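You operate a simulated robot arm through the tools that you are given. There is no shell and no other tool. Be economical: measure what you need, move in short steps, check, and stop when the job is done.

You run a simulated robot arm. Do the job below in one go: nothing can be reset, and whatever is moved stays where it is left.

JOB
Pour the jug's water into the washing bowl and sponge the tea stain off the table.
Fine: wet the green sponge in the bowl; jug and sponge go back; spill nothing. Set down upright: blue water jug. What is to be rubbed or washed off counts as gone when no trace of it is left.
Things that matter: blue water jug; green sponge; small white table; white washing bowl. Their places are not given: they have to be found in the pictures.

Only the result counts: the job must be done as asked and must still hold three seconds after the hand-in. Knocking over, shifting, dropping, spilling or breaking anything else fails it.

ROBOT AND FRAMES
A 7-joint arm with a two-finger parallel gripper, fixed in place. Base frame: the origin is at the foot of the arm, x ahead of it, y to its left, z up. Readings come in cm, rad, newtons and seconds.
With the tool pointing down near the work surface it reaches from about 10 to 38 cm from the base axis. Its first joint turns from -2.897 to 2.897 rad. Payload 1.57 kg.
Tool frame: the origin (TCP) lies between the finger pads and is the grasp point; the fingertips stand 3 cm ahead of it; z points along the fingers, y is the line along which they close. The gripper opens to 11 cm. The fingers are 2.4 cm wide and 1.2 cm thick; the gripper's body (4.8 by 11.2 cm) begins 7.8 cm behind the TCP.
Orientation is told as [roll, pitch, yaw] about the base's x, y, z axes, in that order, counted from this pose: with the fingers straight down and closing along the base's y, the tool's x points along the base's -x, its y along +y and its z along -z.

CONTROLS
- The arm moves only by the tool play_rows. Its arguments are lists of equal length, an entry for each row: "turn": the turn, a rotation vector about the tool's x, y, z in rad, a list of three; "linear": the shift along the tool's x, y, z in cm, a list of three; "grip": the gripper command, from -1 (shut) to 1 (fully open), values between in proportion. In form: {"turn": [[rx, ry, rz], ...], "linear": [[x, y, z], ...], "grip": [grip, ...]}. A call has 1 to 20 rows; each row shifts and turns the commanded pose from where the row before left it, along the tool's axes as they then stand. A row lasts 0.2 s, in which the tool goes at most 5 cm and 0.15 rad; a call with a longer step from one row to the next is refused whole, and so is a gripper value outside its range. Where a pose cannot be reached the arm comes as near as it can. A force on the tool above 40 N (or 10 N above the force at the start of the call, whichever is more), or a blocked arm, ends the call early, and 0.2 s more pass. The fingers move at their own pace (about 4.5 cm/s each) and stop on an object; they squeeze with about 43 N. The grip force told is the motor's: it shows also when the fingers shut on nothing. Time passes only in rows, and 0.2 s behind the last, so rows that do not move let the fingers close. It gives the time, the measured TCP pose, the force on the tool (base axes), the opening and the grip force at its end, in the units of the frame above (readings bear some noise), with the torque about the TCP (base axes, N m) and any sound that the robot's microphone picked up, and new pictures: "views" is both (left out), scene, wrist or none.
- Cameras (640 x 400 px; columns grow to the right, rows downward): "scene" is fixed at [5.1, 64.76, 149.07]; the picture's right is [-0.55, -0.83, 0.00], its down [-0.78, 0.52, -0.35] and it looks along [0.29, -0.19, -0.94] (base axes); focal length 226 px, centre (320, 200). "wrist" rides on the gripper at [7, 1.6, -14.1] in the tool frame; the picture's right is [-0.23, 0.97, 0.00], its down [-0.86, -0.20, -0.48] and it looks along [-0.47, -0.11, 0.88] (tool axes); focal length 222 px, centre (320, 200).
- raise_lower(by): slides the trunk up (or, below 0, down) by that many cm; the arm rides with it, the base frame stays. It gives what a move gives, with no picture.
- pixel_to_xyz(camera, pixels): for up to 12 pixels [column, row] of the newest picture of that camera ("zoom" is the newest enlarged one), the place [x, y, z] in the base frame of the surface seen there, good to about 0.2 cm. The clock stands still meanwhile.
- zoom(camera, box): a new picture of the part [left, top, right, bottom] of that camera's present view, enlarged. The clock stands still meanwhile.
- hand_in(): hands the job in; it is judged then, once.

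Keep the steps short. Do not move on a guess: measure, check each grasp and each placing, and mend mistakes. In all there are 80 turns and 200 pictures (those below and enlarged ones count). Leave the gripper open and the arm clear of the work at the hand-in unless told otherwise, and finish with a single line.

The tools are called after "Request:" by a JSON object that holds its "method" and its "body". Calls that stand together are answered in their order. play_rows: Moves the arm, as the interface text tells. Its arguments: {"type":"object","properties":{"turn":{"type":"array"},"linear":{"type":"array"},"grip":{"type":"array"},"views":{"type":"string","enum":["both","scene","wrist","none"]}},"required":["turn","linear","grip"]} The other tools are called the same way: raise_lower (by) slides the trunk up or down; pixel_to_xyz (camera, pixels) gives the place of the surface under pixels of a picture; zoom (camera, box) takes an enlarged picture of a part of a camera's view; hand_in () hands the job in.

At the start:

```text
clock: 0.0
eef_pos: [35.0, 40.67, 111.59]
tcp_rot: [0.001, 0.0, -0.001]
ft_force: [-0.5, 0.0, -0.1]
wrist_torque: [-0.03, -0.04, -0.02]
gripper_width: 10.99
grip_force: 0.2
trunk travel left (down, up): [-52.5, 6.5]
```

scene: 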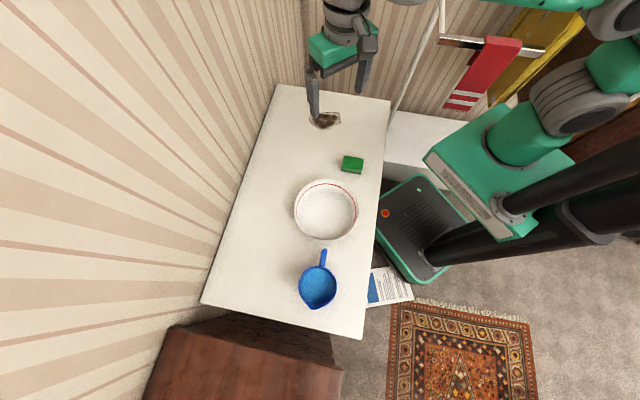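
wrist: 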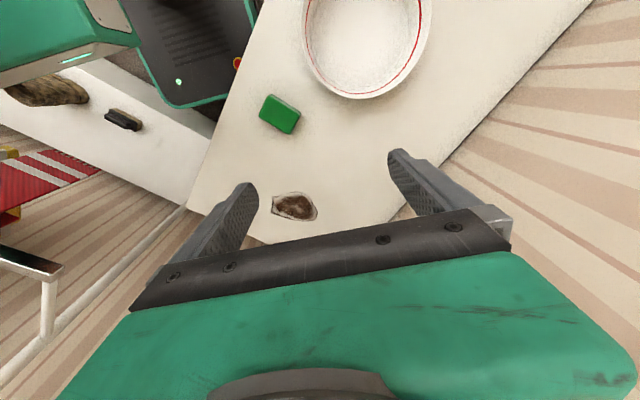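

I see the table with the stain (325,120), the green sponge (352,164), the bowl (326,210) and the jug (318,285) with its handle at (323,258). I'll measure them and look closer.

Request:
{"method": "pixel_to_xyz", "body": {"camera": "scene", "pixels": [[325, 120], [352, 164], [326, 210], [318, 285], [323, 255], [310, 306], [297, 210], [357, 210], [280, 88], [388, 102], [362, 336], [205, 302]]}}

Request:
{"method": "zoom", "body": {"camera": "scene", "box": [270, 170, 400, 320]}}

Request:
{"method": "zoom", "body": {"camera": "scene", "box": [280, 80, 400, 190]}}

```text
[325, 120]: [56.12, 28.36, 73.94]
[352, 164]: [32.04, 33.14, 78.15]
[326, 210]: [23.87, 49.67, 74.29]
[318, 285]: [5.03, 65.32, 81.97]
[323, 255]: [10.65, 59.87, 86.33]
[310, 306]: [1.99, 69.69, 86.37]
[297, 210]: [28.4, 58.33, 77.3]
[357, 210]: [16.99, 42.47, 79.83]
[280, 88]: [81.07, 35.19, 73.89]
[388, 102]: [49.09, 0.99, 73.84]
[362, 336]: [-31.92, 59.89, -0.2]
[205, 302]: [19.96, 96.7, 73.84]
```

```text
2.67 times, centred on (335, 245) of scene
```

zoom: 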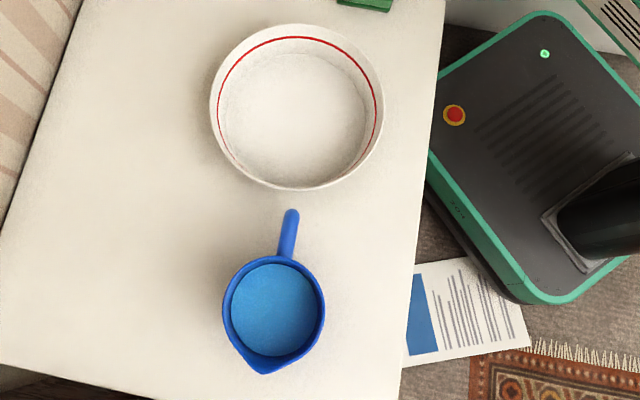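

```text
3.64 times, centred on (340, 135) of scene
```

zoom: 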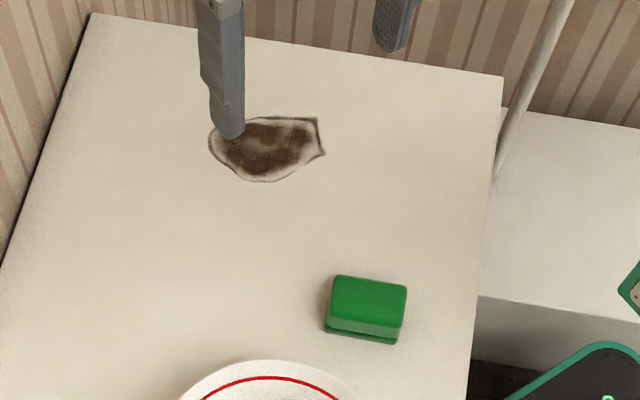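

Table top is at z≈73.85. I'll measure the arm body, the jug's rim edges and the sponge edges more finely.

Request:
{"method": "pixel_to_xyz", "body": {"camera": "scene", "pixels": [[299, 285], [337, 285], [319, 267], [324, 251], [322, 262], [470, 150], [515, 205], [520, 130], [570, 95], [420, 225], [345, 45], [600, 20]]}}

Request:
{"method": "zoom", "body": {"camera": "scene", "box": [290, 240, 350, 315]}}

```text
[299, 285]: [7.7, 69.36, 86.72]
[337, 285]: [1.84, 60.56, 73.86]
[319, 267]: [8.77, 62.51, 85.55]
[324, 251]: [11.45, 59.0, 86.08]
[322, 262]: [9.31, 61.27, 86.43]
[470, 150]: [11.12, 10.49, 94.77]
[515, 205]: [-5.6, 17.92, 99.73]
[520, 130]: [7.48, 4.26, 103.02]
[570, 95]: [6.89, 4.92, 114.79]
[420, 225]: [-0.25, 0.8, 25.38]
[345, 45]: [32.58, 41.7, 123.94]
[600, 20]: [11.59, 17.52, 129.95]
```

```text
5.33 times, centred on (320, 278) of scene
```

zoom: 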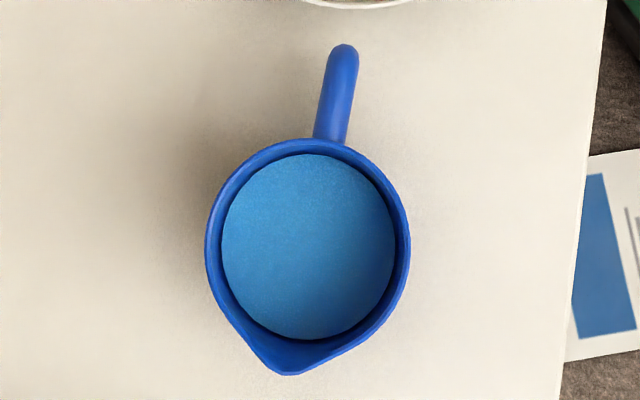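

The jug handle sticks out toward the bowl, about 1.5 cm thick. Arm mount is at z≈95, so the trunk should come down for reach. Lowering 25 cm puts the TCP at 86.6 above the empty table at (35,41), beside the bowl; I'll lower 18 first.

Request:
{"method": "raise_lower", "body": {"by": -18}}

```text
clock: 2.0
eef_pos: [35.05, 40.61, 93.59]
tcp_rot: [-0.001, -0.001, 0.0]
ft_force: [0.5, 1.0, 0.2]
wrist_torque: [0.02, -0.03, 0.03]
gripper_width: 10.98
grip_force: 0.1
trunk travel left (down, up): [-34.5, 24.5]
```

Next I turn the wrist so the tool faces along handle→spout direction and tilt it up, staying above the bowl, to view the jug's handle side.

Request:
{"method": "play_rows", "body": {"turn": [[0, 0, 0], [0, 0, 0], [0, 0, 0], [0, 0, 0], [0, 0, 0], [0, 0, 0.142], [0, 0, 0.142], [0, 0, 0.142], [0, 0, 0.142], [0, 0, 0.142], [0, 0, 0.142], [0, 0.14, 0], [0, 0.14, 0], [0, 0.14, 0], [0, 0.14, 0], [0, 0.14, 0]], "linear": [[2.6, 1.4, -0.8], [2.6, 1.4, -0.8], [2.6, 1.4, -0.8], [2.6, 1.4, -0.8], [2.6, 1.4, -0.8], [0, 0, 0], [0, 0, 0], [0, 0, 0], [0, 0, 0], [0, 0, 0], [0, 0, 0], [0, 0, 0], [0, 0, 0], [0, 0, 0], [0, 0, 0], [0, 0, 0]], "grip": [1, 1, 1, 1, 1, 1, 1, 1, 1, 1, 1, 1, 1, 1, 1, 1]}}

```text
clock: 5.4
eef_pos: [23.07, 47.49, 100.8]
tcp_rot: [-0.009, 0.483, -0.852]
ft_force: [0.1, -0.8, 0.6]
wrist_torque: [-0.01, 0.04, -0.02]
gripper_width: 10.98
grip_force: 0.1
out of reach, approached as far as the arm can: row 14, 15, 16
trunk travel left (down, up): [-34.5, 24.5]
```

scene: 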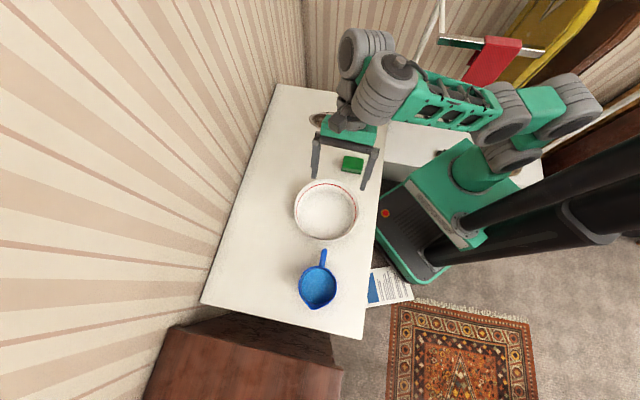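
wrist: 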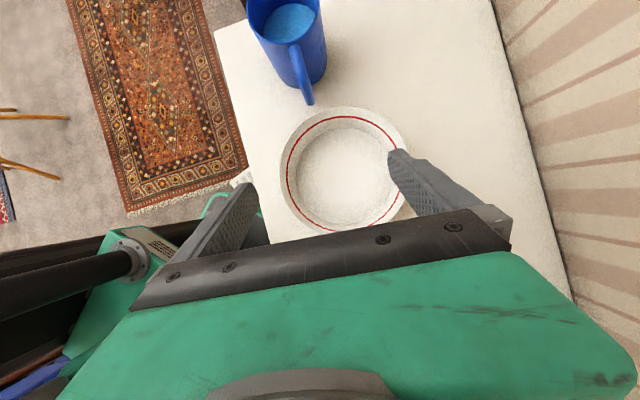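

The jug handle is visible at (300,70) in the wrist view; the tilt stopped at about 0.48 rad. Zooming in.

Request:
{"method": "zoom", "body": {"camera": "wrist", "box": [230, 0, 350, 110]}}

Request:
{"method": "pixel_to_xyz", "body": {"camera": "wrist", "pixels": [[300, 45], [304, 70], [308, 100], [297, 43], [287, 20], [345, 225], [280, 165], [405, 150], [300, 190], [345, 170]]}}

```text
3.64 times, centred on (290, 55) of wrist
```

zoom: 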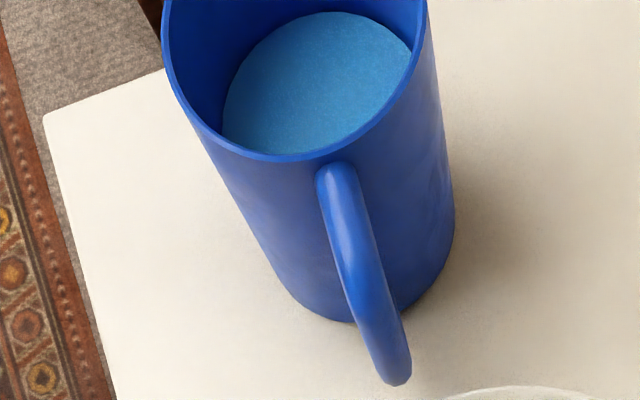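

```text
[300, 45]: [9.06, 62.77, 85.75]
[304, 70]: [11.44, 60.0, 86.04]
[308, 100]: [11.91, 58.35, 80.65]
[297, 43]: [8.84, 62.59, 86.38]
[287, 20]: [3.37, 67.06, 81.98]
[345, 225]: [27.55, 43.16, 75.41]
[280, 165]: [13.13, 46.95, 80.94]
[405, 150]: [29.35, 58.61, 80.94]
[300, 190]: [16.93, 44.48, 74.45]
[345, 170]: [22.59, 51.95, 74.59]
```

The handle is a loop (tube ≈1.4 cm) with its top at z≈86 and its outer bar at about (11.9,58.4). I'd like to take it with the tool inclined from the handle side. I'll lower the trunk 10 more and rehearse the tilt.

Request:
{"method": "raise_lower", "body": {"by": -10}}

Request:
{"method": "play_rows", "body": {"turn": [[0, 0, 0], [0, 0, 0], [0, 0.14, 0], [0, 0.14, 0], [0, 0.14, 0], [0, 0.14, 0]], "linear": [[0, 0, -3], [0, 0, -3], [0, 0, 0], [0, 0, 0], [0, 0, 0], [0, 0, 0]], "grip": [1, 1, 1, 1, 1, 1]}}

```text
clock: 6.7
eef_pos: [23.0, 47.33, 90.71]
tcp_rot: [-0.009, 0.485, -0.852]
ft_force: [0.3, 0.4, 0.2]
wrist_torque: [0.01, -0.01, 0.0]
gripper_width: 10.99
grip_force: 0.1
trunk travel left (down, up): [-24.5, 34.5]
```

```text
clock: 8.1
eef_pos: [25.02, 45.44, 96.19]
tcp_rot: [-0.005, 0.474, -0.852]
ft_force: [0.3, 0.3, -0.4]
wrist_torque: [-0.02, -0.01, 0.02]
gripper_width: 11.03
grip_force: 0.1
out of reach, approached as far as the arm can: row 3, 4, 5, 6
trunk travel left (down, up): [-24.5, 34.5]
```

scene: 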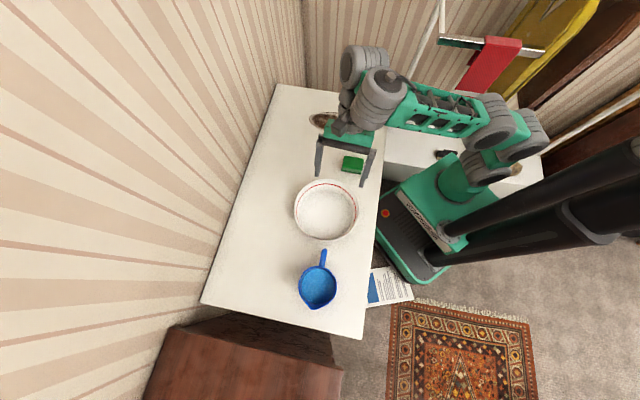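
wrist: 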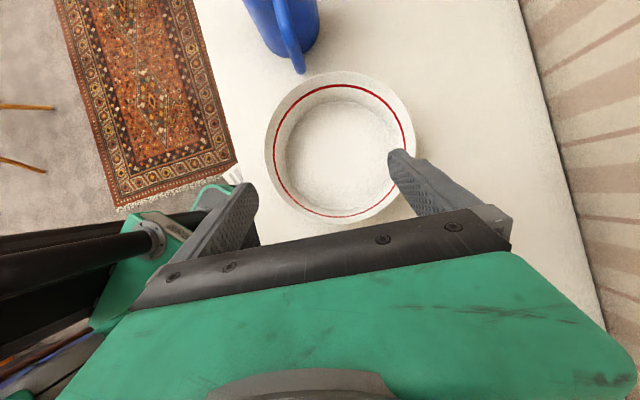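

The tilt stops at 0.48 again, so it's a wrist limit in that sense. I'll raise the tool 12 cm and rehearse the opposite tilt (the pouring sense), empty-handed, clear of everything.

Request:
{"method": "play_rows", "body": {"turn": [[0, 0, 0], [0, 0, 0], [0, 0, 0], [0, 0, 0], [0, -0.145, 0], [0, -0.145, 0], [0, -0.145, 0], [0, -0.145, 0], [0, -0.145, 0], [0, -0.145, 0], [0, -0.145, 0], [0, -0.145, 0], [0, -0.145, 0], [0, -0.145, 0], [0, -0.145, 0], [0, -0.145, 0], [0, -0.145, 0]], "linear": [[1.38, 0, -2.67], [1.38, 0, -2.67], [1.38, 0, -2.67], [1.38, 0, -2.67], [0, 0, 0], [0, 0, 0], [0, 0, 0], [0, 0, 0], [0, 0, 0], [0, 0, 0], [0, 0, 0], [0, 0, 0], [0, 0, 0], [0, 0, 0], [0, 0, 0], [0, 0, 0], [0, 0, 0]], "grip": [1, 1, 1, 1, 1, 1, 1, 1, 1, 1, 1, 1, 1, 1, 1, 1, 1]}}

```text
clock: 11.7
eef_pos: [22.46, 39.4, 94.72]
tcp_rot: [-0.021, -0.415, -0.842]
ft_force: [-0.3, -0.1, -0.7]
wrist_torque: [0.0, 0.01, -0.01]
gripper_width: 11.01
grip_force: 0.1
out of reach, approached as far as the arm can: row 3, 4, 9, 10, 11, 12, 13, 14, 15, 16, 17
trunk travel left (down, up): [-24.5, 34.5]
```

scene: 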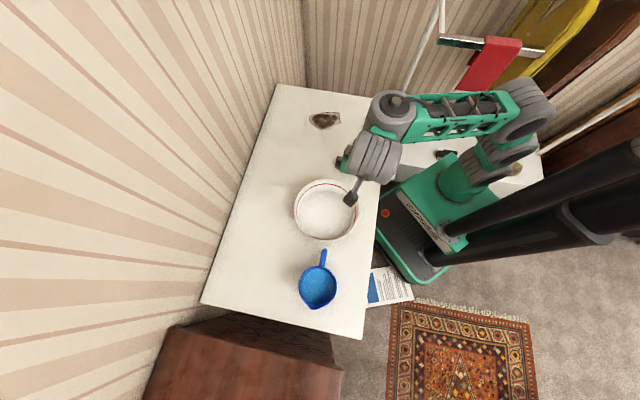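
wrist: 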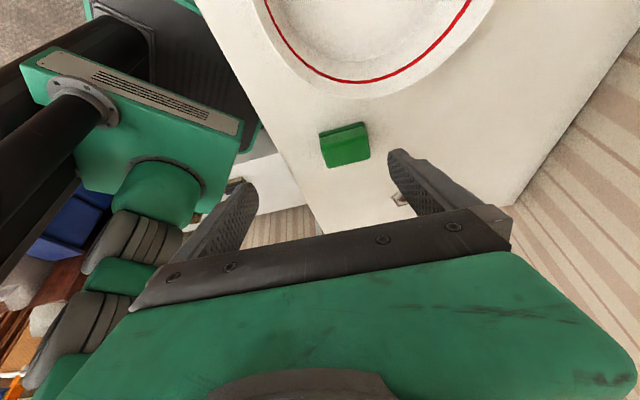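

The arm is shorter than I assumed. I'll measure its joints in the present scene picture to plan the reach.

Request:
{"method": "pixel_to_xyz", "body": {"camera": "scene", "pixels": [[455, 185], [475, 160], [500, 155], [530, 100], [520, 115], [460, 115], [393, 100], [375, 155], [351, 198], [410, 125], [540, 130], [490, 185]]}}

Request:
{"method": "zoom", "body": {"camera": "scene", "box": [320, 60, 580, 260]}}

```text
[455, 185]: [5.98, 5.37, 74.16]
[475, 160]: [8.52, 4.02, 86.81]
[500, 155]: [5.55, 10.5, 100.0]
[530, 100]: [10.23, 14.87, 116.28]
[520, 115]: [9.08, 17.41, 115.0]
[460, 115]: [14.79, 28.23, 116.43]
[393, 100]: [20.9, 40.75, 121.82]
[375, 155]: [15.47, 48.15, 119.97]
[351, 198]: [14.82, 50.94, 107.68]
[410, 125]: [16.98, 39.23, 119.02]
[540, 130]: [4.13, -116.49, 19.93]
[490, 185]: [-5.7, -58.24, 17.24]
```

```text
2.00 times, centred on (450, 160) of scene
```

zoom: 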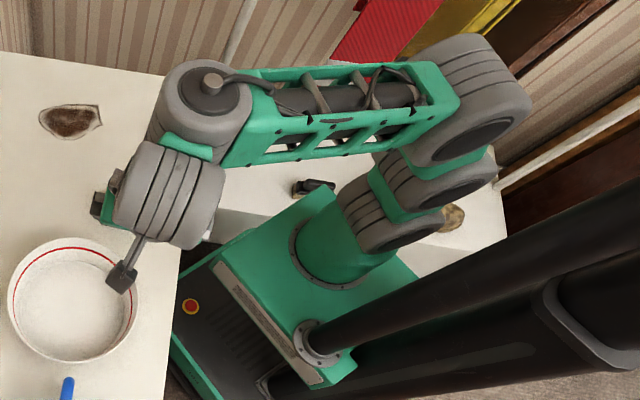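

Reach from shoulder to wrist is only about 55 cm, and I was near its edge. I'll go back to vertical and see where the commanded pose stands before the next rehearsal.

Request:
{"method": "play_rows", "body": {"turn": [[0, 0.138, 0], [0, 0.138, 0], [0, 0.138, 0]], "linear": [[0, 0, 0], [0, 0, 0], [0, 0, 0]], "grip": [1, 1, 1], "views": "none"}}

```text
clock: 12.5
eef_pos: [22.28, 39.97, 94.87]
tcp_rot: [-0.028, -0.043, -0.849]
ft_force: [0.3, -0.2, 0.0]
wrist_torque: [-0.05, 0.01, -0.01]
gripper_width: 11.0
grip_force: 0.1
out of reach, approached as far as the arm can: row 3
trunk travel left (down, up): [-24.5, 34.5]
```

Reported out of reach at a pose that should be easy; the wrist may be jammed at a joint limit after the tilt. I'll unwind the yaw to the start orientation and look.

Request:
{"method": "play_rows", "body": {"turn": [[0, 0.043, -0.1], [0, 0, -0.15], [0, 0, -0.15], [0, 0, -0.15], [0, 0, -0.15], [0, 0, -0.15], [0, 0, 0], [0, 0, 0], [0, 0, 0], [0, 0, 0]], "linear": [[0, 0, 0], [0, 0, 0], [0, 0, 0], [0, 0, 0], [0, 0, 0], [0, 0, 0], [-2, 0, 1], [-3, 0, 1], [-3, 0, 1], [-3, 0, 1]], "grip": [1, 1, 1, 1, 1, 1, 1, 1, 1, 1], "views": "scene"}}

```text
clock: 14.7
eef_pos: [33.65, 40.07, 90.66]
tcp_rot: [-0.029, 0.018, -0.067]
ft_force: [0.6, 0.3, 0.7]
wrist_torque: [-0.01, 0.0, -0.03]
gripper_width: 11.01
grip_force: 0.1
out of reach, approached as far as the arm can: row 1
trunk travel left (down, up): [-24.5, 34.5]
```

scene: 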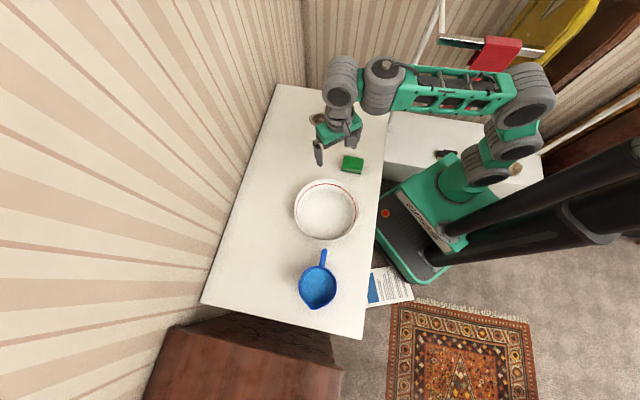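

Posture is normal again. I'll rehearse tilting from here: tool z toward +x (turn −y), empty-handed, about 1.2 rad.

Request:
{"method": "play_rows", "body": {"turn": [[0, -0.14, 0], [0, -0.14, 0], [0, -0.14, 0], [0, -0.14, 0], [0, -0.14, 0], [0, -0.14, 0], [0, -0.14, 0], [0, -0.14, 0], [0, -0.14, 0]], "linear": [[0, 0, -1], [0, 0, -1], [0, 0, -1], [0, 0, 0], [0, 0, 0], [0, 0, 0], [0, 0, 0], [0, 0, 0], [0, 0, 0]], "grip": [1, 1, 1, 1, 1, 1, 1, 1, 1], "views": "scene"}}

```text
clock: 16.7
eef_pos: [33.93, 40.78, 92.29]
tcp_rot: [0.007, -1.111, -0.068]
ft_force: [-0.6, -1.1, -0.3]
wrist_torque: [-0.01, 0.03, 0.0]
gripper_width: 11.0
grip_force: 0.0
out of reach, approached as far as the arm can: row 1, 2
trunk travel left (down, up): [-24.5, 34.5]
```

scene: 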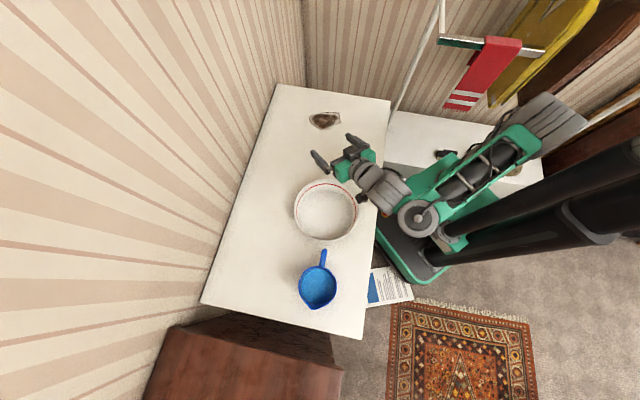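

Tilting to −1.11 works fine in that sense. So the plan: grip the handle from above with tool x toward the spout, then carry and turn the jug so it pours toward −x. I raise the trunk 8 cm, untilt, and approach to above the handle.

Request:
{"method": "raise_lower", "body": {"by": 8}}

Request:
{"method": "play_rows", "body": {"turn": [[0, 0.139, 0], [0, 0.139, 0], [0, 0.139, 0], [0, 0.139, 0], [0, 0.139, 0], [0, 0.139, 0], [0, 0.139, 0], [0, 0.139, 0], [0, 0, 0.14], [0, 0, 0.14], [0, 0, 0.14], [0, 0, 0.14], [0, 0, 0.14], [0, 0, 0.1]], "linear": [[0, 0, 0], [0, 0, 0], [0, 0, 0], [0, 0, 0], [0, 0, 0], [0, 0, 0], [0, 0, 0], [0, 0, 0], [3, 1, 1.5], [3, 1, 1.5], [3, 0, 1.5], [3, 0, 1.5], [2, 0, 1], [0, 0, 0]], "grip": [1, 1, 1, 1, 1, 1, 1, 1, 1, 1, 1, 1, 1, 1]}}

```text
clock: 17.9
eef_pos: [33.88, 40.7, 100.19]
tcp_rot: [0.005, -1.11, -0.069]
ft_force: [-0.1, 0.0, -0.2]
wrist_torque: [0.02, 0.01, -0.04]
gripper_width: 10.98
grip_force: 0.2
trunk travel left (down, up): [-32.5, 26.5]
```

```text
clock: 20.9
eef_pos: [21.01, 46.54, 92.18]
tcp_rot: [0.002, 0.001, -0.865]
ft_force: [-0.4, -0.4, 0.0]
wrist_torque: [-0.03, 0.0, -0.01]
gripper_width: 11.01
grip_force: 0.1
out of reach, approached as far as the arm can: row 7
trunk travel left (down, up): [-32.5, 26.5]
```

scene: 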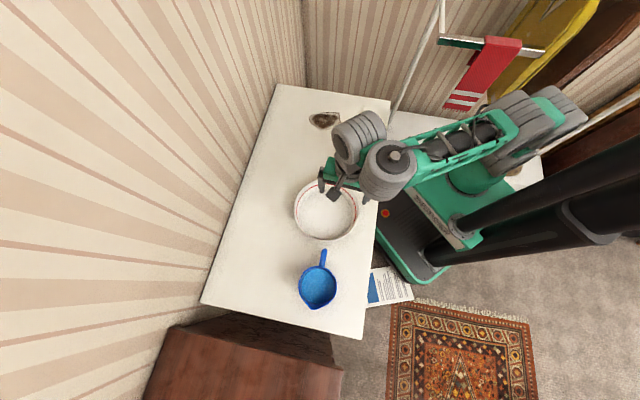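
wrist: 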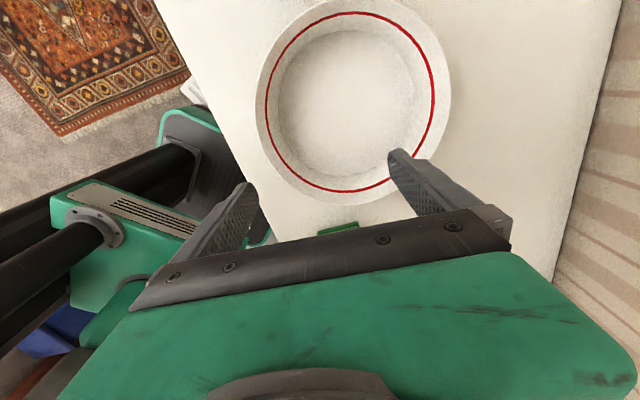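

Good. I measure the bowl's rim from here.

Request:
{"method": "pixel_to_xyz", "body": {"camera": "wrist", "pixels": [[257, 105], [449, 90], [300, 25], [425, 30], [300, 185], [355, 205], [350, 100], [330, 228]]}}

```text
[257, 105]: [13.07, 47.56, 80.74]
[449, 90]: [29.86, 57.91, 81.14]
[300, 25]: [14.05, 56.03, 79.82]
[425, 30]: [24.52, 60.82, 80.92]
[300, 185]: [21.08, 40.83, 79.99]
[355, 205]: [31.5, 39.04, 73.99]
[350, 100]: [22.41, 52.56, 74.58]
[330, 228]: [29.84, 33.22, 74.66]
```

Bowl centre ≈(22.2,50.9), rim radius 10, rim z 81. Now move along tool x by 16.8 and y by 1.3 to be over the handle, staying at z≈92.

Request:
{"method": "play_rows", "body": {"turn": [[0, 0, 0], [0, 0, 0], [0, 0, 0], [0, 0, 0], [0, 0, 0], [0, 0, 0]], "linear": [[2.8, 0.2, 0], [2.8, 0.2, 0], [2.8, 0.2, 0], [2.8, 0.2, 0], [2.8, 0.2, 0], [2.8, 0.3, 0]], "grip": [1, 1, 1, 1, 1, 1]}}

```text
clock: 22.3
eef_pos: [10.69, 60.02, 92.25]
tcp_rot: [0.0, 0.002, -0.865]
ft_force: [-0.1, -0.4, 1.4]
wrist_torque: [0.01, 0.0, -0.01]
gripper_width: 11.04
grip_force: 0.0
trunk travel left (down, up): [-32.5, 26.5]
```

scene: 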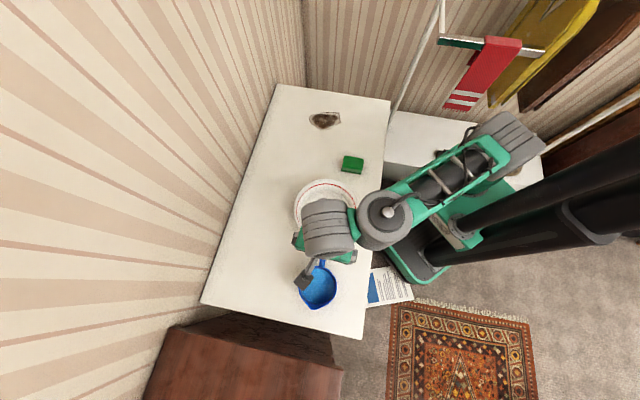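
wrist: 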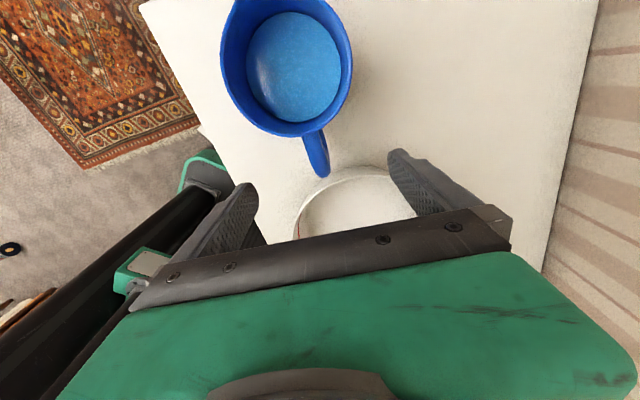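

Reached over the jug. I measure the handle and the rim precisely from this view.

Request:
{"method": "zoom", "body": {"camera": "wrist", "box": [210, 0, 370, 190]}}

Request:
{"method": "pixel_to_xyz", "body": {"camera": "wrist", "pixels": [[313, 135], [315, 145], [318, 155], [320, 165], [322, 174], [306, 148], [325, 143], [224, 70], [350, 70], [300, 136], [310, 168], [329, 165]]}}

```text
2.11 times, centred on (290, 95) of wrist
```

zoom: 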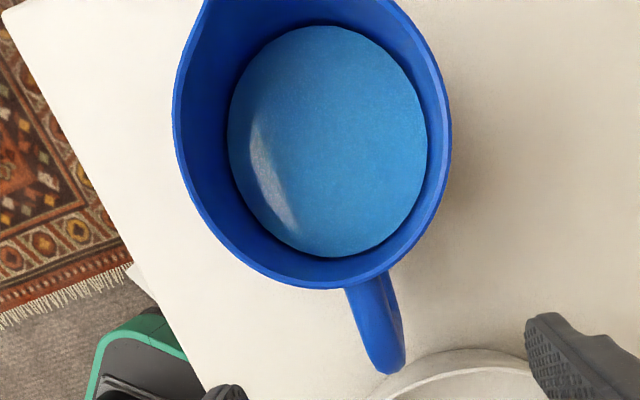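

```text
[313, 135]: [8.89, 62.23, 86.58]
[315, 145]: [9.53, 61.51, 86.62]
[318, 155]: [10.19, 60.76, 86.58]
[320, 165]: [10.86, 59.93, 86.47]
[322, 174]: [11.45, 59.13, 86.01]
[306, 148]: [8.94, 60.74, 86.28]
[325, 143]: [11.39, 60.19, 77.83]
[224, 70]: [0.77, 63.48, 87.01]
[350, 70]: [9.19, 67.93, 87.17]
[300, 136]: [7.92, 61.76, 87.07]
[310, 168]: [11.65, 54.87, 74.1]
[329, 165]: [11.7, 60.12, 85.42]
```

Handle top is at z≈86.6 along (8.9,62.2)→(11.5,59.1), and the tool is centred on it. I'll try a 0.35 rad tilt here so that less tilt is needed at the end of pouring.

Request:
{"method": "play_rows", "body": {"turn": [[0, 0.12, 0], [0, 0.12, 0], [0, 0.11, 0]], "linear": [[-0.5, 0, 0], [0, 0, 0], [0, 0, 0]], "grip": [1, 1, 1], "views": "none"}}

```text
clock: 23.1
eef_pos: [11.4, 60.03, 92.42]
tcp_rot: [0.001, 0.298, -0.864]
ft_force: [0.9, 0.2, -0.2]
wrist_torque: [0.01, 0.01, 0.0]
gripper_width: 10.99
grip_force: 0.0
out of reach, approached as far as the arm can: row 1
trunk travel left (down, up): [-32.5, 26.5]
```

Tilt 0.30 reached. Now descend 8.1 cm with the small sideways correction, fingers astride the handle.

Request:
{"method": "play_rows", "body": {"turn": [[0, 0, 0], [0, 0, 0], [0, 0, 0], [0, 0, 0], [0, 0, 0]], "linear": [[-0.5, -0.11, 1.55], [-0.5, -0.11, 1.55], [-0.5, -0.11, 1.55], [-0.5, -0.1, 1.55], [-0.5, -0.1, 1.55]], "grip": [1, 1, 1, 1, 1]}}

```text
clock: 24.3
eef_pos: [12.42, 63.24, 87.04]
tcp_rot: [-0.002, 0.292, -0.863]
ft_force: [0.7, -0.2, 0.4]
wrist_torque: [0.0, -0.04, 0.02]
gripper_width: 10.98
grip_force: 0.1
out of reach, approached as far as the arm can: row 1, 2, 3, 4, 5
trunk travel left (down, up): [-32.5, 26.5]
```

scene: 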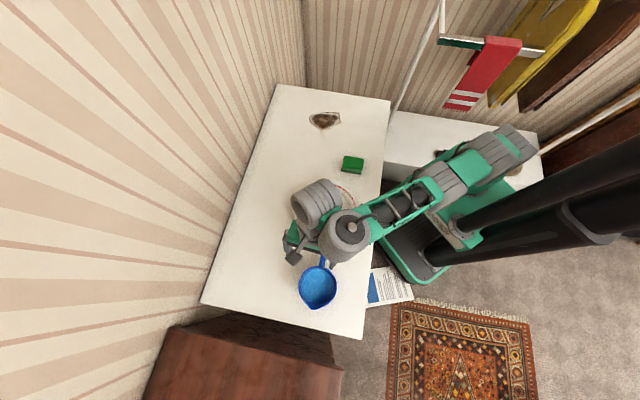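
wrist: 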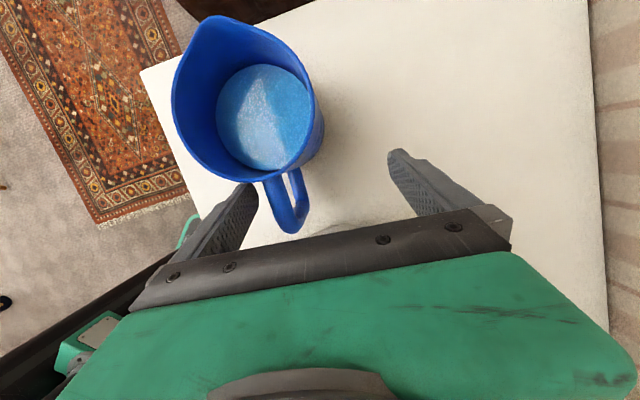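

The arm drifted sideways at its limit (no contact force, jug looks unmoved). I back up, untilt, and use this retreat to rehearse the pour pose east of the bowl before gripping anything.

Request:
{"method": "play_rows", "body": {"turn": [[0, 0, 0], [0, 0, 0], [0, 0, 0], [0, -0.1, 0], [0, -0.1, 0], [0, -0.1, 0]], "linear": [[0.5, 0, -1.7], [0.5, 0, -1.7], [0.5, 0, -1.7], [0, 0, 0], [0, 0, 0], [0, 0, 0]], "grip": [1, 1, 1, 1, 1, 1], "views": "scene"}}

```text
clock: 25.7
eef_pos: [12.18, 63.35, 92.42]
tcp_rot: [-0.001, -0.004, -0.865]
ft_force: [-0.2, 0.0, -0.1]
wrist_torque: [-0.01, -0.05, 0.01]
gripper_width: 11.0
grip_force: 0.1
trunk travel left (down, up): [-32.5, 26.5]
```

scene: 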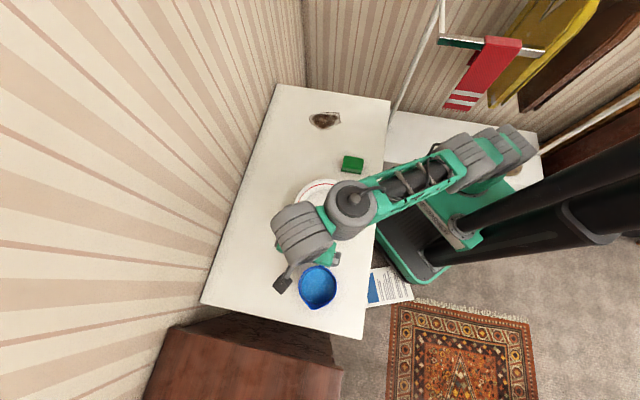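

Rehearsal: raise trunk 10, translate to about (37,52), yaw back to ~0, then tilt while sliding as in the pour.

Request:
{"method": "raise_lower", "body": {"by": 9}}

Request:
{"method": "play_rows", "body": {"turn": [[0, 0, 0], [0, 0, 0], [0, 0, 0], [0, 0, 0], [0, 0, 0], [0, 0, 0], [0, 0, 0], [0, 0, 0], [0, 0, -0.14], [0, 0, -0.14], [0, 0, -0.14], [0, 0, -0.14], [0, 0, -0.14], [0, 0, -0.14]], "linear": [[-3, 1.45, 0.2], [-3, 1.45, 0.2], [-3, 1.45, 0.2], [-3, 1.45, 0.2], [-3, 1.45, 0.2], [-3, 1.45, 0.2], [-3, 1.45, 0.2], [-3, 1.45, 0.2], [0, 0, 0], [0, 0, 0], [0, 0, 0], [0, 0, 0], [0, 0, 0], [0, 0, 0]], "grip": [1, 1, 1, 1, 1, 1, 1, 1, 1, 1, 1, 1, 1, 1], "views": "scene"}}

```text
clock: 26.9
eef_pos: [12.22, 63.33, 101.44]
tcp_rot: [0.0, -0.004, -0.865]
ft_force: [-0.4, 0.7, 0.6]
wrist_torque: [0.01, 0.0, 0.01]
gripper_width: 11.01
grip_force: 0.1
trunk travel left (down, up): [-41.5, 17.5]
```

```text
clock: 29.9
eef_pos: [36.73, 52.59, 99.96]
tcp_rot: [-0.004, -0.004, -0.021]
ft_force: [0.2, -0.1, -1.0]
wrist_torque: [0.01, 0.02, 0.02]
gripper_width: 11.01
grip_force: 0.0
trunk travel left (down, up): [-41.5, 17.5]
```

scene: 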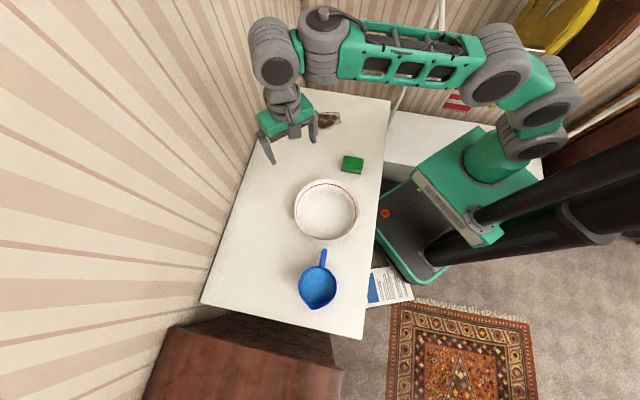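

Reached. Now rehearse the full tilt to −1.8 rad while sliding toward −x.

Request:
{"method": "play_rows", "body": {"turn": [[0, -0.14, 0], [0, -0.14, 0], [0, -0.14, 0], [0, -0.14, 0], [0, -0.14, 0], [0, -0.14, 0], [0, -0.14, 0], [0, -0.14, 0], [0, -0.14, 0], [0, -0.14, 0], [0, -0.14, 0], [0, -0.14, 0], [0, -0.14, 0]], "linear": [[0, 0, 0], [0, 0, 0], [0, 0, 0], [0, 0, 0], [0.97, 0, -0.71], [0.86, 0, -0.84], [0.74, 0, -0.95], [0.6, 0, -1.04], [0.45, 0, -1.11], [0.29, 0, -1.17], [0.12, 0, -1.19], [-0.05, 0, -1.2], [-0.21, 0, -1.18]], "grip": [1, 1, 1, 1, 1, 1, 1, 1, 1, 1, 1, 1, 1], "views": "scene"}}

```text
clock: 32.8
eef_pos: [37.01, 54.21, 101.66]
tcp_rot: [0.011, -0.498, -0.015]
ft_force: [-1.4, 0.0, -0.8]
wrist_torque: [0.03, 0.0, 0.01]
gripper_width: 10.99
grip_force: 0.1
out of reach, approached as far as the arm can: row 1, 4, 5, 6, 7, 8, 9, 10, 11, 12, 13
trunk travel left (down, up): [-41.5, 17.5]
```

scene: 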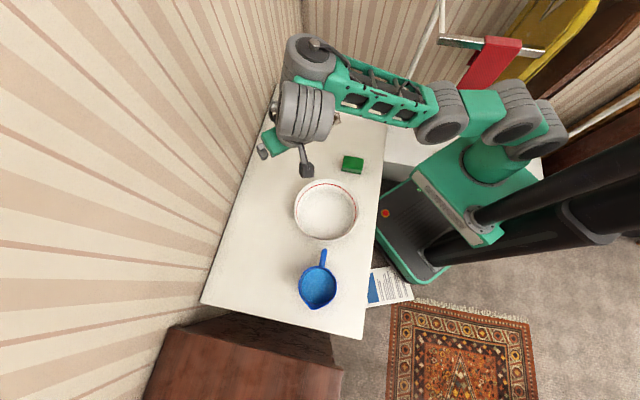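

Stuck at −0.5 here (too far out). The earlier successful tilt was at r≈52. I untilt, come closer, lower the trunk to the earlier relation, and rehearse again.

Request:
{"method": "play_rows", "body": {"turn": [[0, 0.125, 0], [0, 0.125, 0], [0, 0.125, 0], [0, 0.125, 0], [0, 0, 0], [0, 0, 0], [0, 0, 0], [0, 0, 0]], "linear": [[0, 0, 0], [0, 0, 0], [0, 0, 0], [0, 0, 0], [1, -3, 0], [1, -3, 0], [1, -3, 0], [1, -3, 0]], "grip": [1, 1, 1, 1, 1, 1, 1, 1], "views": "none"}}

Request:
{"method": "play_rows", "body": {"turn": [[0, -0.14, 0], [0, -0.14, 0], [0, -0.14, 0], [0, -0.14, 0], [0, -0.14, 0], [0, -0.14, 0], [0, -0.14, 0], [0, -0.14, 0], [0, -0.14, 0], [0, -0.14, 0], [0, -0.14, 0], [0, -0.14, 0], [0, -0.14, 0]], "linear": [[0, 0, 0], [0, 0, 0], [0, 0, 0], [0, 0, 0], [0, 0, 0], [0, 0, 0], [0, 0, 0], [0, 0, 0], [0, 0, 0], [0, 0, 0], [0, 0, 0], [0, 0, 0], [0, 0, 0]], "grip": [1, 1, 1, 1, 1, 1, 1, 1, 1, 1, 1, 1, 1], "views": "scene"}}

```text
clock: 34.5
eef_pos: [32.92, 42.61, 101.81]
tcp_rot: [0.011, 0.002, -0.013]
ft_force: [0.7, -0.2, -0.7]
wrist_torque: [-0.01, -0.01, 0.0]
gripper_width: 10.99
grip_force: 0.1
out of reach, approached as far as the arm can: row 4
trunk travel left (down, up): [-41.5, 17.5]
```

```text
clock: 37.4
eef_pos: [34.51, 40.65, 98.93]
tcp_rot: [0.049, -1.369, -0.067]
ft_force: [0.0, -1.2, 0.0]
wrist_torque: [0.01, 0.01, 0.02]
gripper_width: 10.98
grip_force: 0.1
out of reach, approached as far as the arm can: row 10, 11, 12, 13
trunk travel left (down, up): [-41.5, 17.5]
```

scene: 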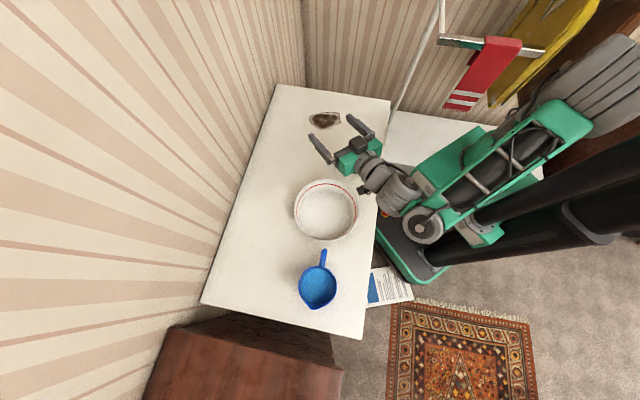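

Works to −1.37 at r≈53. From here I try sliding toward the bowl and tilting further, as the pour would end.

Request:
{"method": "play_rows", "body": {"turn": [[0, 0, 0], [0, 0, 0], [0, 0, 0], [0, 0, 0], [0, -0.12, 0], [0, -0.12, 0], [0, -0.12, 0]], "linear": [[0, 1.5, -1], [0, 1.5, -1], [0, 1.5, -1], [0, 1.5, -1], [0, 0, 0], [0, 0, 0], [0, 0, 0]], "grip": [1, 1, 1, 1, 1, 1, 1], "views": "scene"}}

```text
clock: 39.0
eef_pos: [34.34, 41.35, 98.88]
tcp_rot: [0.052, -1.365, -0.067]
ft_force: [0.1, 0.7, -0.3]
wrist_torque: [0.01, 0.0, -0.01]
gripper_width: 10.98
grip_force: 0.0
out of reach, approached as far as the arm can: row 1, 2, 3, 4, 5, 6, 7
trunk travel left (down, up): [-41.5, 17.5]
```

scene: 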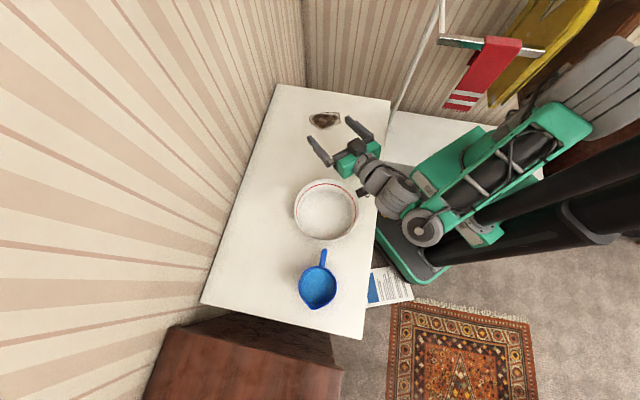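

That joint limit holds. A different idea: grip the handle's outer bar from the side (tool nearly horizontal, heading az≈41°, fingers closing along the handle–spout line) so the pour is just a roll about the tool axis. I rehearse that heading here, up high.

Request:
{"method": "play_rows", "body": {"turn": [[0, 0.12, 0], [0, 0.12, 0], [-0.13, 0, 0], [-0.13, 0, 0], [-0.13, 0, 0], [-0.13, 0, 0], [-0.13, 0, 0], [-0.13, 0, 0]], "linear": [[0, 0, 0], [0, 0, 0], [0, 0, 0], [0, 0, 0], [0, 0, 0], [0, 0, 0], [0, 0, 0], [0, 0, 0]], "grip": [1, 1, 1, 1, 1, 1, 1, 1], "views": "scene"}}

```text
clock: 40.8
eef_pos: [34.06, 41.15, 98.82]
tcp_rot: [0.811, -1.124, -0.043]
ft_force: [-0.5, 0.4, -0.4]
wrist_torque: [-0.03, 0.0, -0.02]
gripper_width: 11.01
grip_force: 0.0
trunk travel left (down, up): [-41.5, 17.5]
```

scene: 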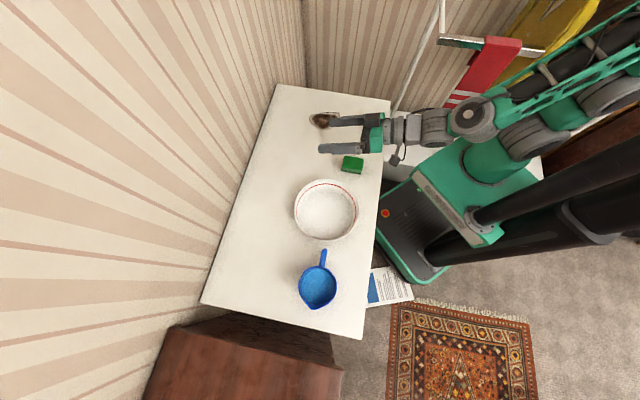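

All reached: the tool now points az≈47°, 17° downward. Now I rehearse the pour roll: about −2.1 rad around the tool axis.

Request:
{"method": "play_rows", "body": {"turn": [[0, 0, -0.14], [0, 0, -0.14], [0, 0, -0.14], [0, 0, -0.14], [0, 0, -0.14], [0, 0, -0.14], [0, 0, -0.14], [0, 0, -0.14], [0, 0, -0.14], [0, 0, -0.14], [0, 0, -0.14], [0, 0, -0.14], [0, 0, -0.14], [0, 0, -0.14], [0, 0, -0.14]], "linear": [[0, 0, 0], [0, 0, 0], [0, 0, 0], [0, 0, 0], [0, 0, 0], [0, 0, 0], [0, 0, 0], [0, 0, 0], [0, 0, 0], [0, 0, 0], [0, 0, 0], [0, 0, 0], [0, 0, 0], [0, 0, 0], [0, 0, 0]], "grip": [1, 1, 1, 1, 1, 1, 1, 1, 1, 1, 1, 1, 1, 1, 1], "views": "both"}}

```text
clock: 44.0
eef_pos: [33.88, 41.23, 98.67]
tcp_rot: [-1.261, 0.19, 2.449]
ft_force: [0.1, -0.3, -0.2]
wrist_torque: [0.01, 0.01, 0.01]
gripper_width: 11.0
grip_force: 0.1
trunk travel left (down, up): [-41.5, 17.5]
```

scene: 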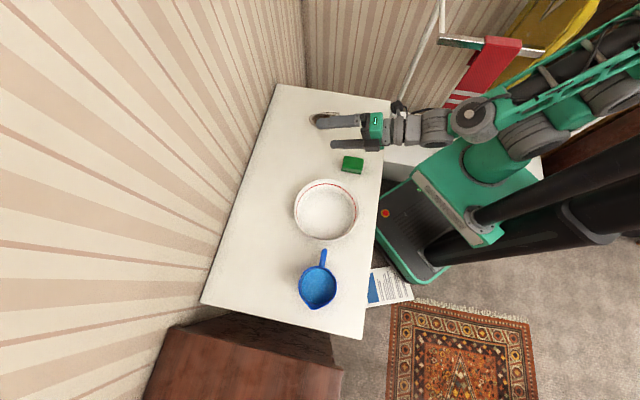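
wrist: 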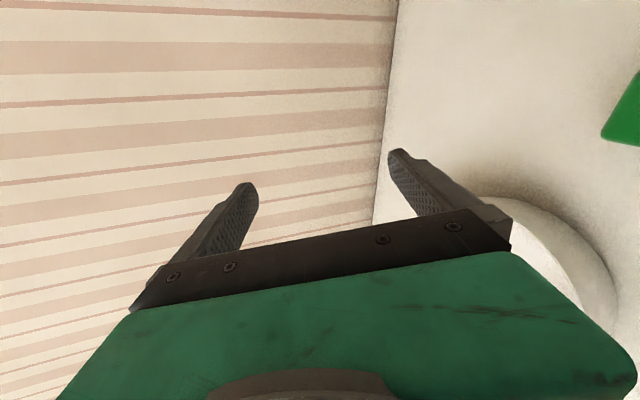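

The roll works over the full range. Now roll back so the fingers close level, and translate at height toward a stand-off before the jug handle to test reach there.

Request:
{"method": "play_rows", "body": {"turn": [[0, 0, 0.147], [0, 0, 0.147], [0, 0, 0.147], [0, 0, 0.147], [0, 0, 0.147], [0, 0, 0.147], [0, 0, 0.147], [0, 0, 0.147], [0, 0, 0.147], [0, 0, 0.147], [0, 0, 0.147], [0, 0, 0.147], [0, 0, 0], [0, 0, 0], [0, 0, 0], [0, 0, 0], [0, 0, 0], [0, 0, 0], [0, 0, 0], [0, 0, 0]], "linear": [[0, 0, 0], [0, 0, 0], [0, 0, 0], [0, 0, 0], [0, 0, 0], [0, 0, 0], [0, 0, 0], [0, 0, 0], [0, 0, 0], [0, 0, 0], [0, 0, 0], [0, 0, 0], [0.85, 3.6, -1.15], [0.85, 3.6, -1.15], [0.85, 3.6, -1.15], [0.85, 3.6, -1.15], [0.85, 3.6, -1.15], [0.85, 3.6, -1.15], [0.85, 3.6, -1.15], [0.85, 3.6, -1.15]], "grip": [1, 1, 1, 1, 1, 1, 1, 1, 1, 1, 1, 1, 1, 1, 1, 1, 1, 1, 1, 1]}}

```text
clock: 47.9
eef_pos: [20.39, 48.9, 96.87]
tcp_rot: [0.056, -1.274, 0.581]
ft_force: [-0.1, -1.2, -0.8]
wrist_torque: [0.03, 0.01, -0.01]
gripper_width: 10.99
grip_force: 0.0
trunk travel left (down, up): [-41.5, 17.5]
stopped in row 19: the arm was blocked; the commanded pose is now the measured one
```

scene: 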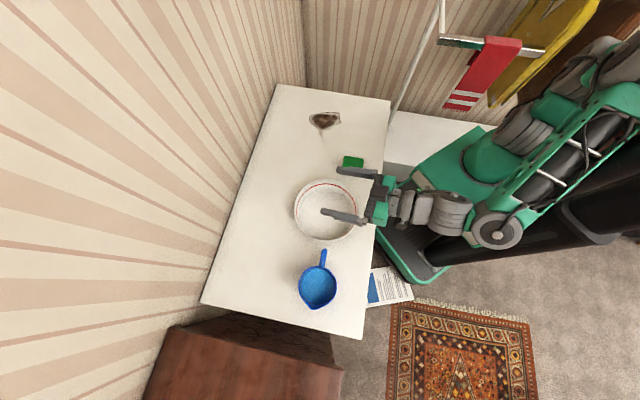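
wrist: 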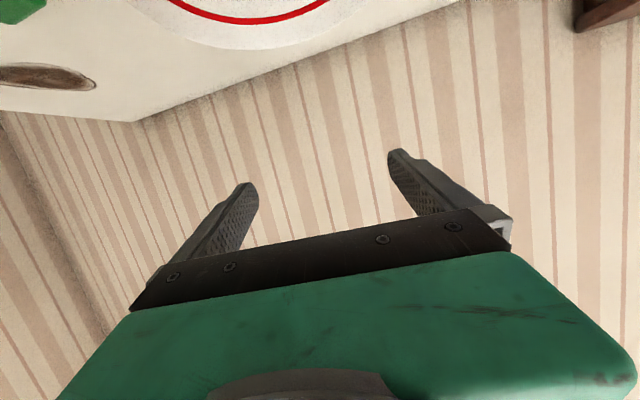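

The elbow hit the trunk column in that folded posture; nothing else touched. I retreat toward (29,46), turn the tool to point radially outward (az≈58°), and test how far it can tilt up past horizontal — the inward-pouring option.

Request:
{"method": "play_rows", "body": {"turn": [[0, 0, 0], [0, 0, 0], [0, 0, 0], [-0.145, 0, 0], [-0.145, 0, 0], [-0.145, 0, 0], [0, -0.12, 0], [0, -0.12, 0], [0, -0.12, 0], [0, -0.12, 0], [0, -0.12, 0]], "linear": [[0, -3, 1], [0, -3, 1], [0, -3, 1], [0, 0, 0], [0, 0, 0], [0, 0, 0], [0, 0, 0], [0, 0, 0], [0, 0, 0], [0, 0, 0], [0, 0, 0]], "grip": [1, 1, 1, 1, 1, 1, 1, 1, 1, 1, 1], "views": "scene"}}

```text
clock: 50.3
eef_pos: [28.99, 44.53, 97.52]
tcp_rot: [2.733, -1.211, -1.698]
ft_force: [0.3, -0.4, 0.0]
wrist_torque: [-0.02, 0.01, 0.01]
gripper_width: 11.02
grip_force: 0.0
out of reach, approached as far as the arm can: row 11
trunk travel left (down, up): [-41.5, 17.5]
```

scene: 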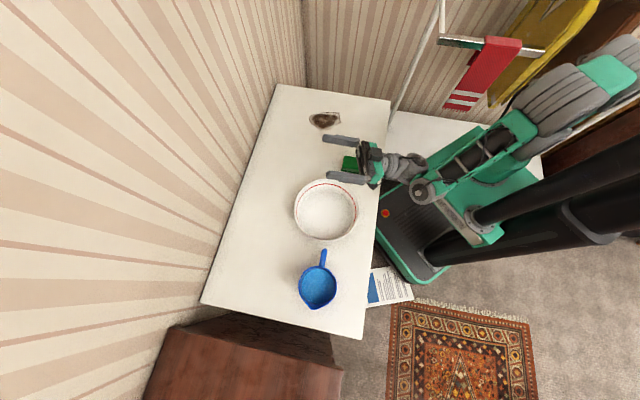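

The tool now points 19° above horizontal, i.e. 109° of tilt is reachable pointing outward. I test the end-of-pour pose above the bowl centre and level the roll.

Request:
{"method": "play_rows", "body": {"turn": [[0, 0, -0.14], [0, 0, 0], [0, 0, 0], [0, 0, 0]], "linear": [[0, 2.2, 0.57], [0, 2.2, 0.57], [0, 2.2, 0.57], [0, 2.2, 0.57]], "grip": [1, 1, 1, 1], "views": "none"}}

```text
clock: 51.3
eef_pos: [22.7, 51.02, 98.74]
tcp_rot: [3.12, -1.239, -2.113]
ft_force: [-0.2, -0.8, 0.5]
wrist_torque: [0.0, 0.0, 0.01]
gripper_width: 11.0
grip_force: 0.0
trunk travel left (down, up): [-41.5, 17.5]
```

End pose is reachable. Now I run the pour backwards (tilt 109°→40°, moving out to r≈64) to verify the whole sweep.

Request:
{"method": "play_rows", "body": {"turn": [[0, 0.133, 0], [0, 0.133, 0], [0, 0.133, 0], [0, 0.133, 0], [0, 0.133, 0], [0, 0.133, 0], [0, 0.133, 0], [0, 0.133, 0], [0, 0.133, 0]], "linear": [[0.25, 0, 0.9], [0.12, 0, 0.92], [0, 0, 0.93], [-0.12, 0, 0.92], [-0.25, 0, 0.9], [-0.36, 0, 0.86], [-0.47, 0, 0.8], [-0.58, 0, 0.73], [-0.67, 0, 0.65]], "grip": [1, 1, 1, 1, 1, 1, 1, 1, 1], "views": "scene"}}

```text
clock: 53.3
eef_pos: [27.33, 57.89, 99.31]
tcp_rot: [0.011, -0.705, 1.006]
ft_force: [0.4, -0.6, 1.0]
wrist_torque: [-0.02, 0.01, 0.01]
gripper_width: 11.0
grip_force: 0.3
trunk travel left (down, up): [-41.5, 17.5]
```

scene: 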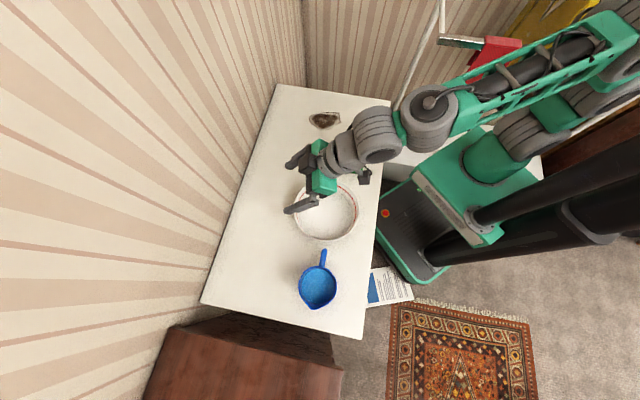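

The whole sweep works. Continue backwards: untilt, and yaw back to the grasp heading, to verify the transit.

Request:
{"method": "play_rows", "body": {"turn": [[0, 0.141, 0], [0, 0.141, 0], [0, 0.141, 0], [0, 0.141, 0], [0, 0.141, 0], [0, 0, 0.144], [0, 0, 0.144], [0, 0, 0.144], [0, 0, 0.144], [0, 0, 0.144], [0, 0, 0.144], [0, 0, 0.144], [0, 0, 0.144], [0, 0, 0.144], [0, 0, 0.144], [0, 0, 0.144], [0, 0, 0.144], [0, 0, 0.144]], "linear": [[0, 0, 0], [0, 0, 0], [0, 0, 0], [0, 0, 0], [0, 0, 0], [0, 0, 0], [0, 0, 0], [0, 0, 0], [0, 0, 0], [0, 0, 0], [0, 0, 0], [0, 0, 0], [0, 0, 0], [0, 0, 0], [0, 0, 0], [0, 0, 0], [0, 0, 0], [0, 0, 0]], "grip": [1, 1, 1, 1, 1, 1, 1, 1, 1, 1, 1, 1, 1, 1, 1, 1, 1, 1], "views": "scene"}}

```text
clock: 57.1
eef_pos: [27.13, 57.9, 99.37]
tcp_rot: [-0.001, 0.006, -0.864]
ft_force: [-0.5, -0.4, 0.1]
wrist_torque: [0.02, 0.01, 0.02]
gripper_width: 10.99
grip_force: 0.1
trunk travel left (down, up): [-41.5, 17.5]
```

scene: 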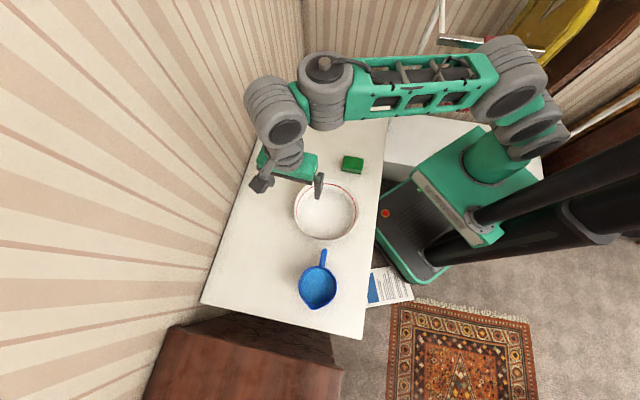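

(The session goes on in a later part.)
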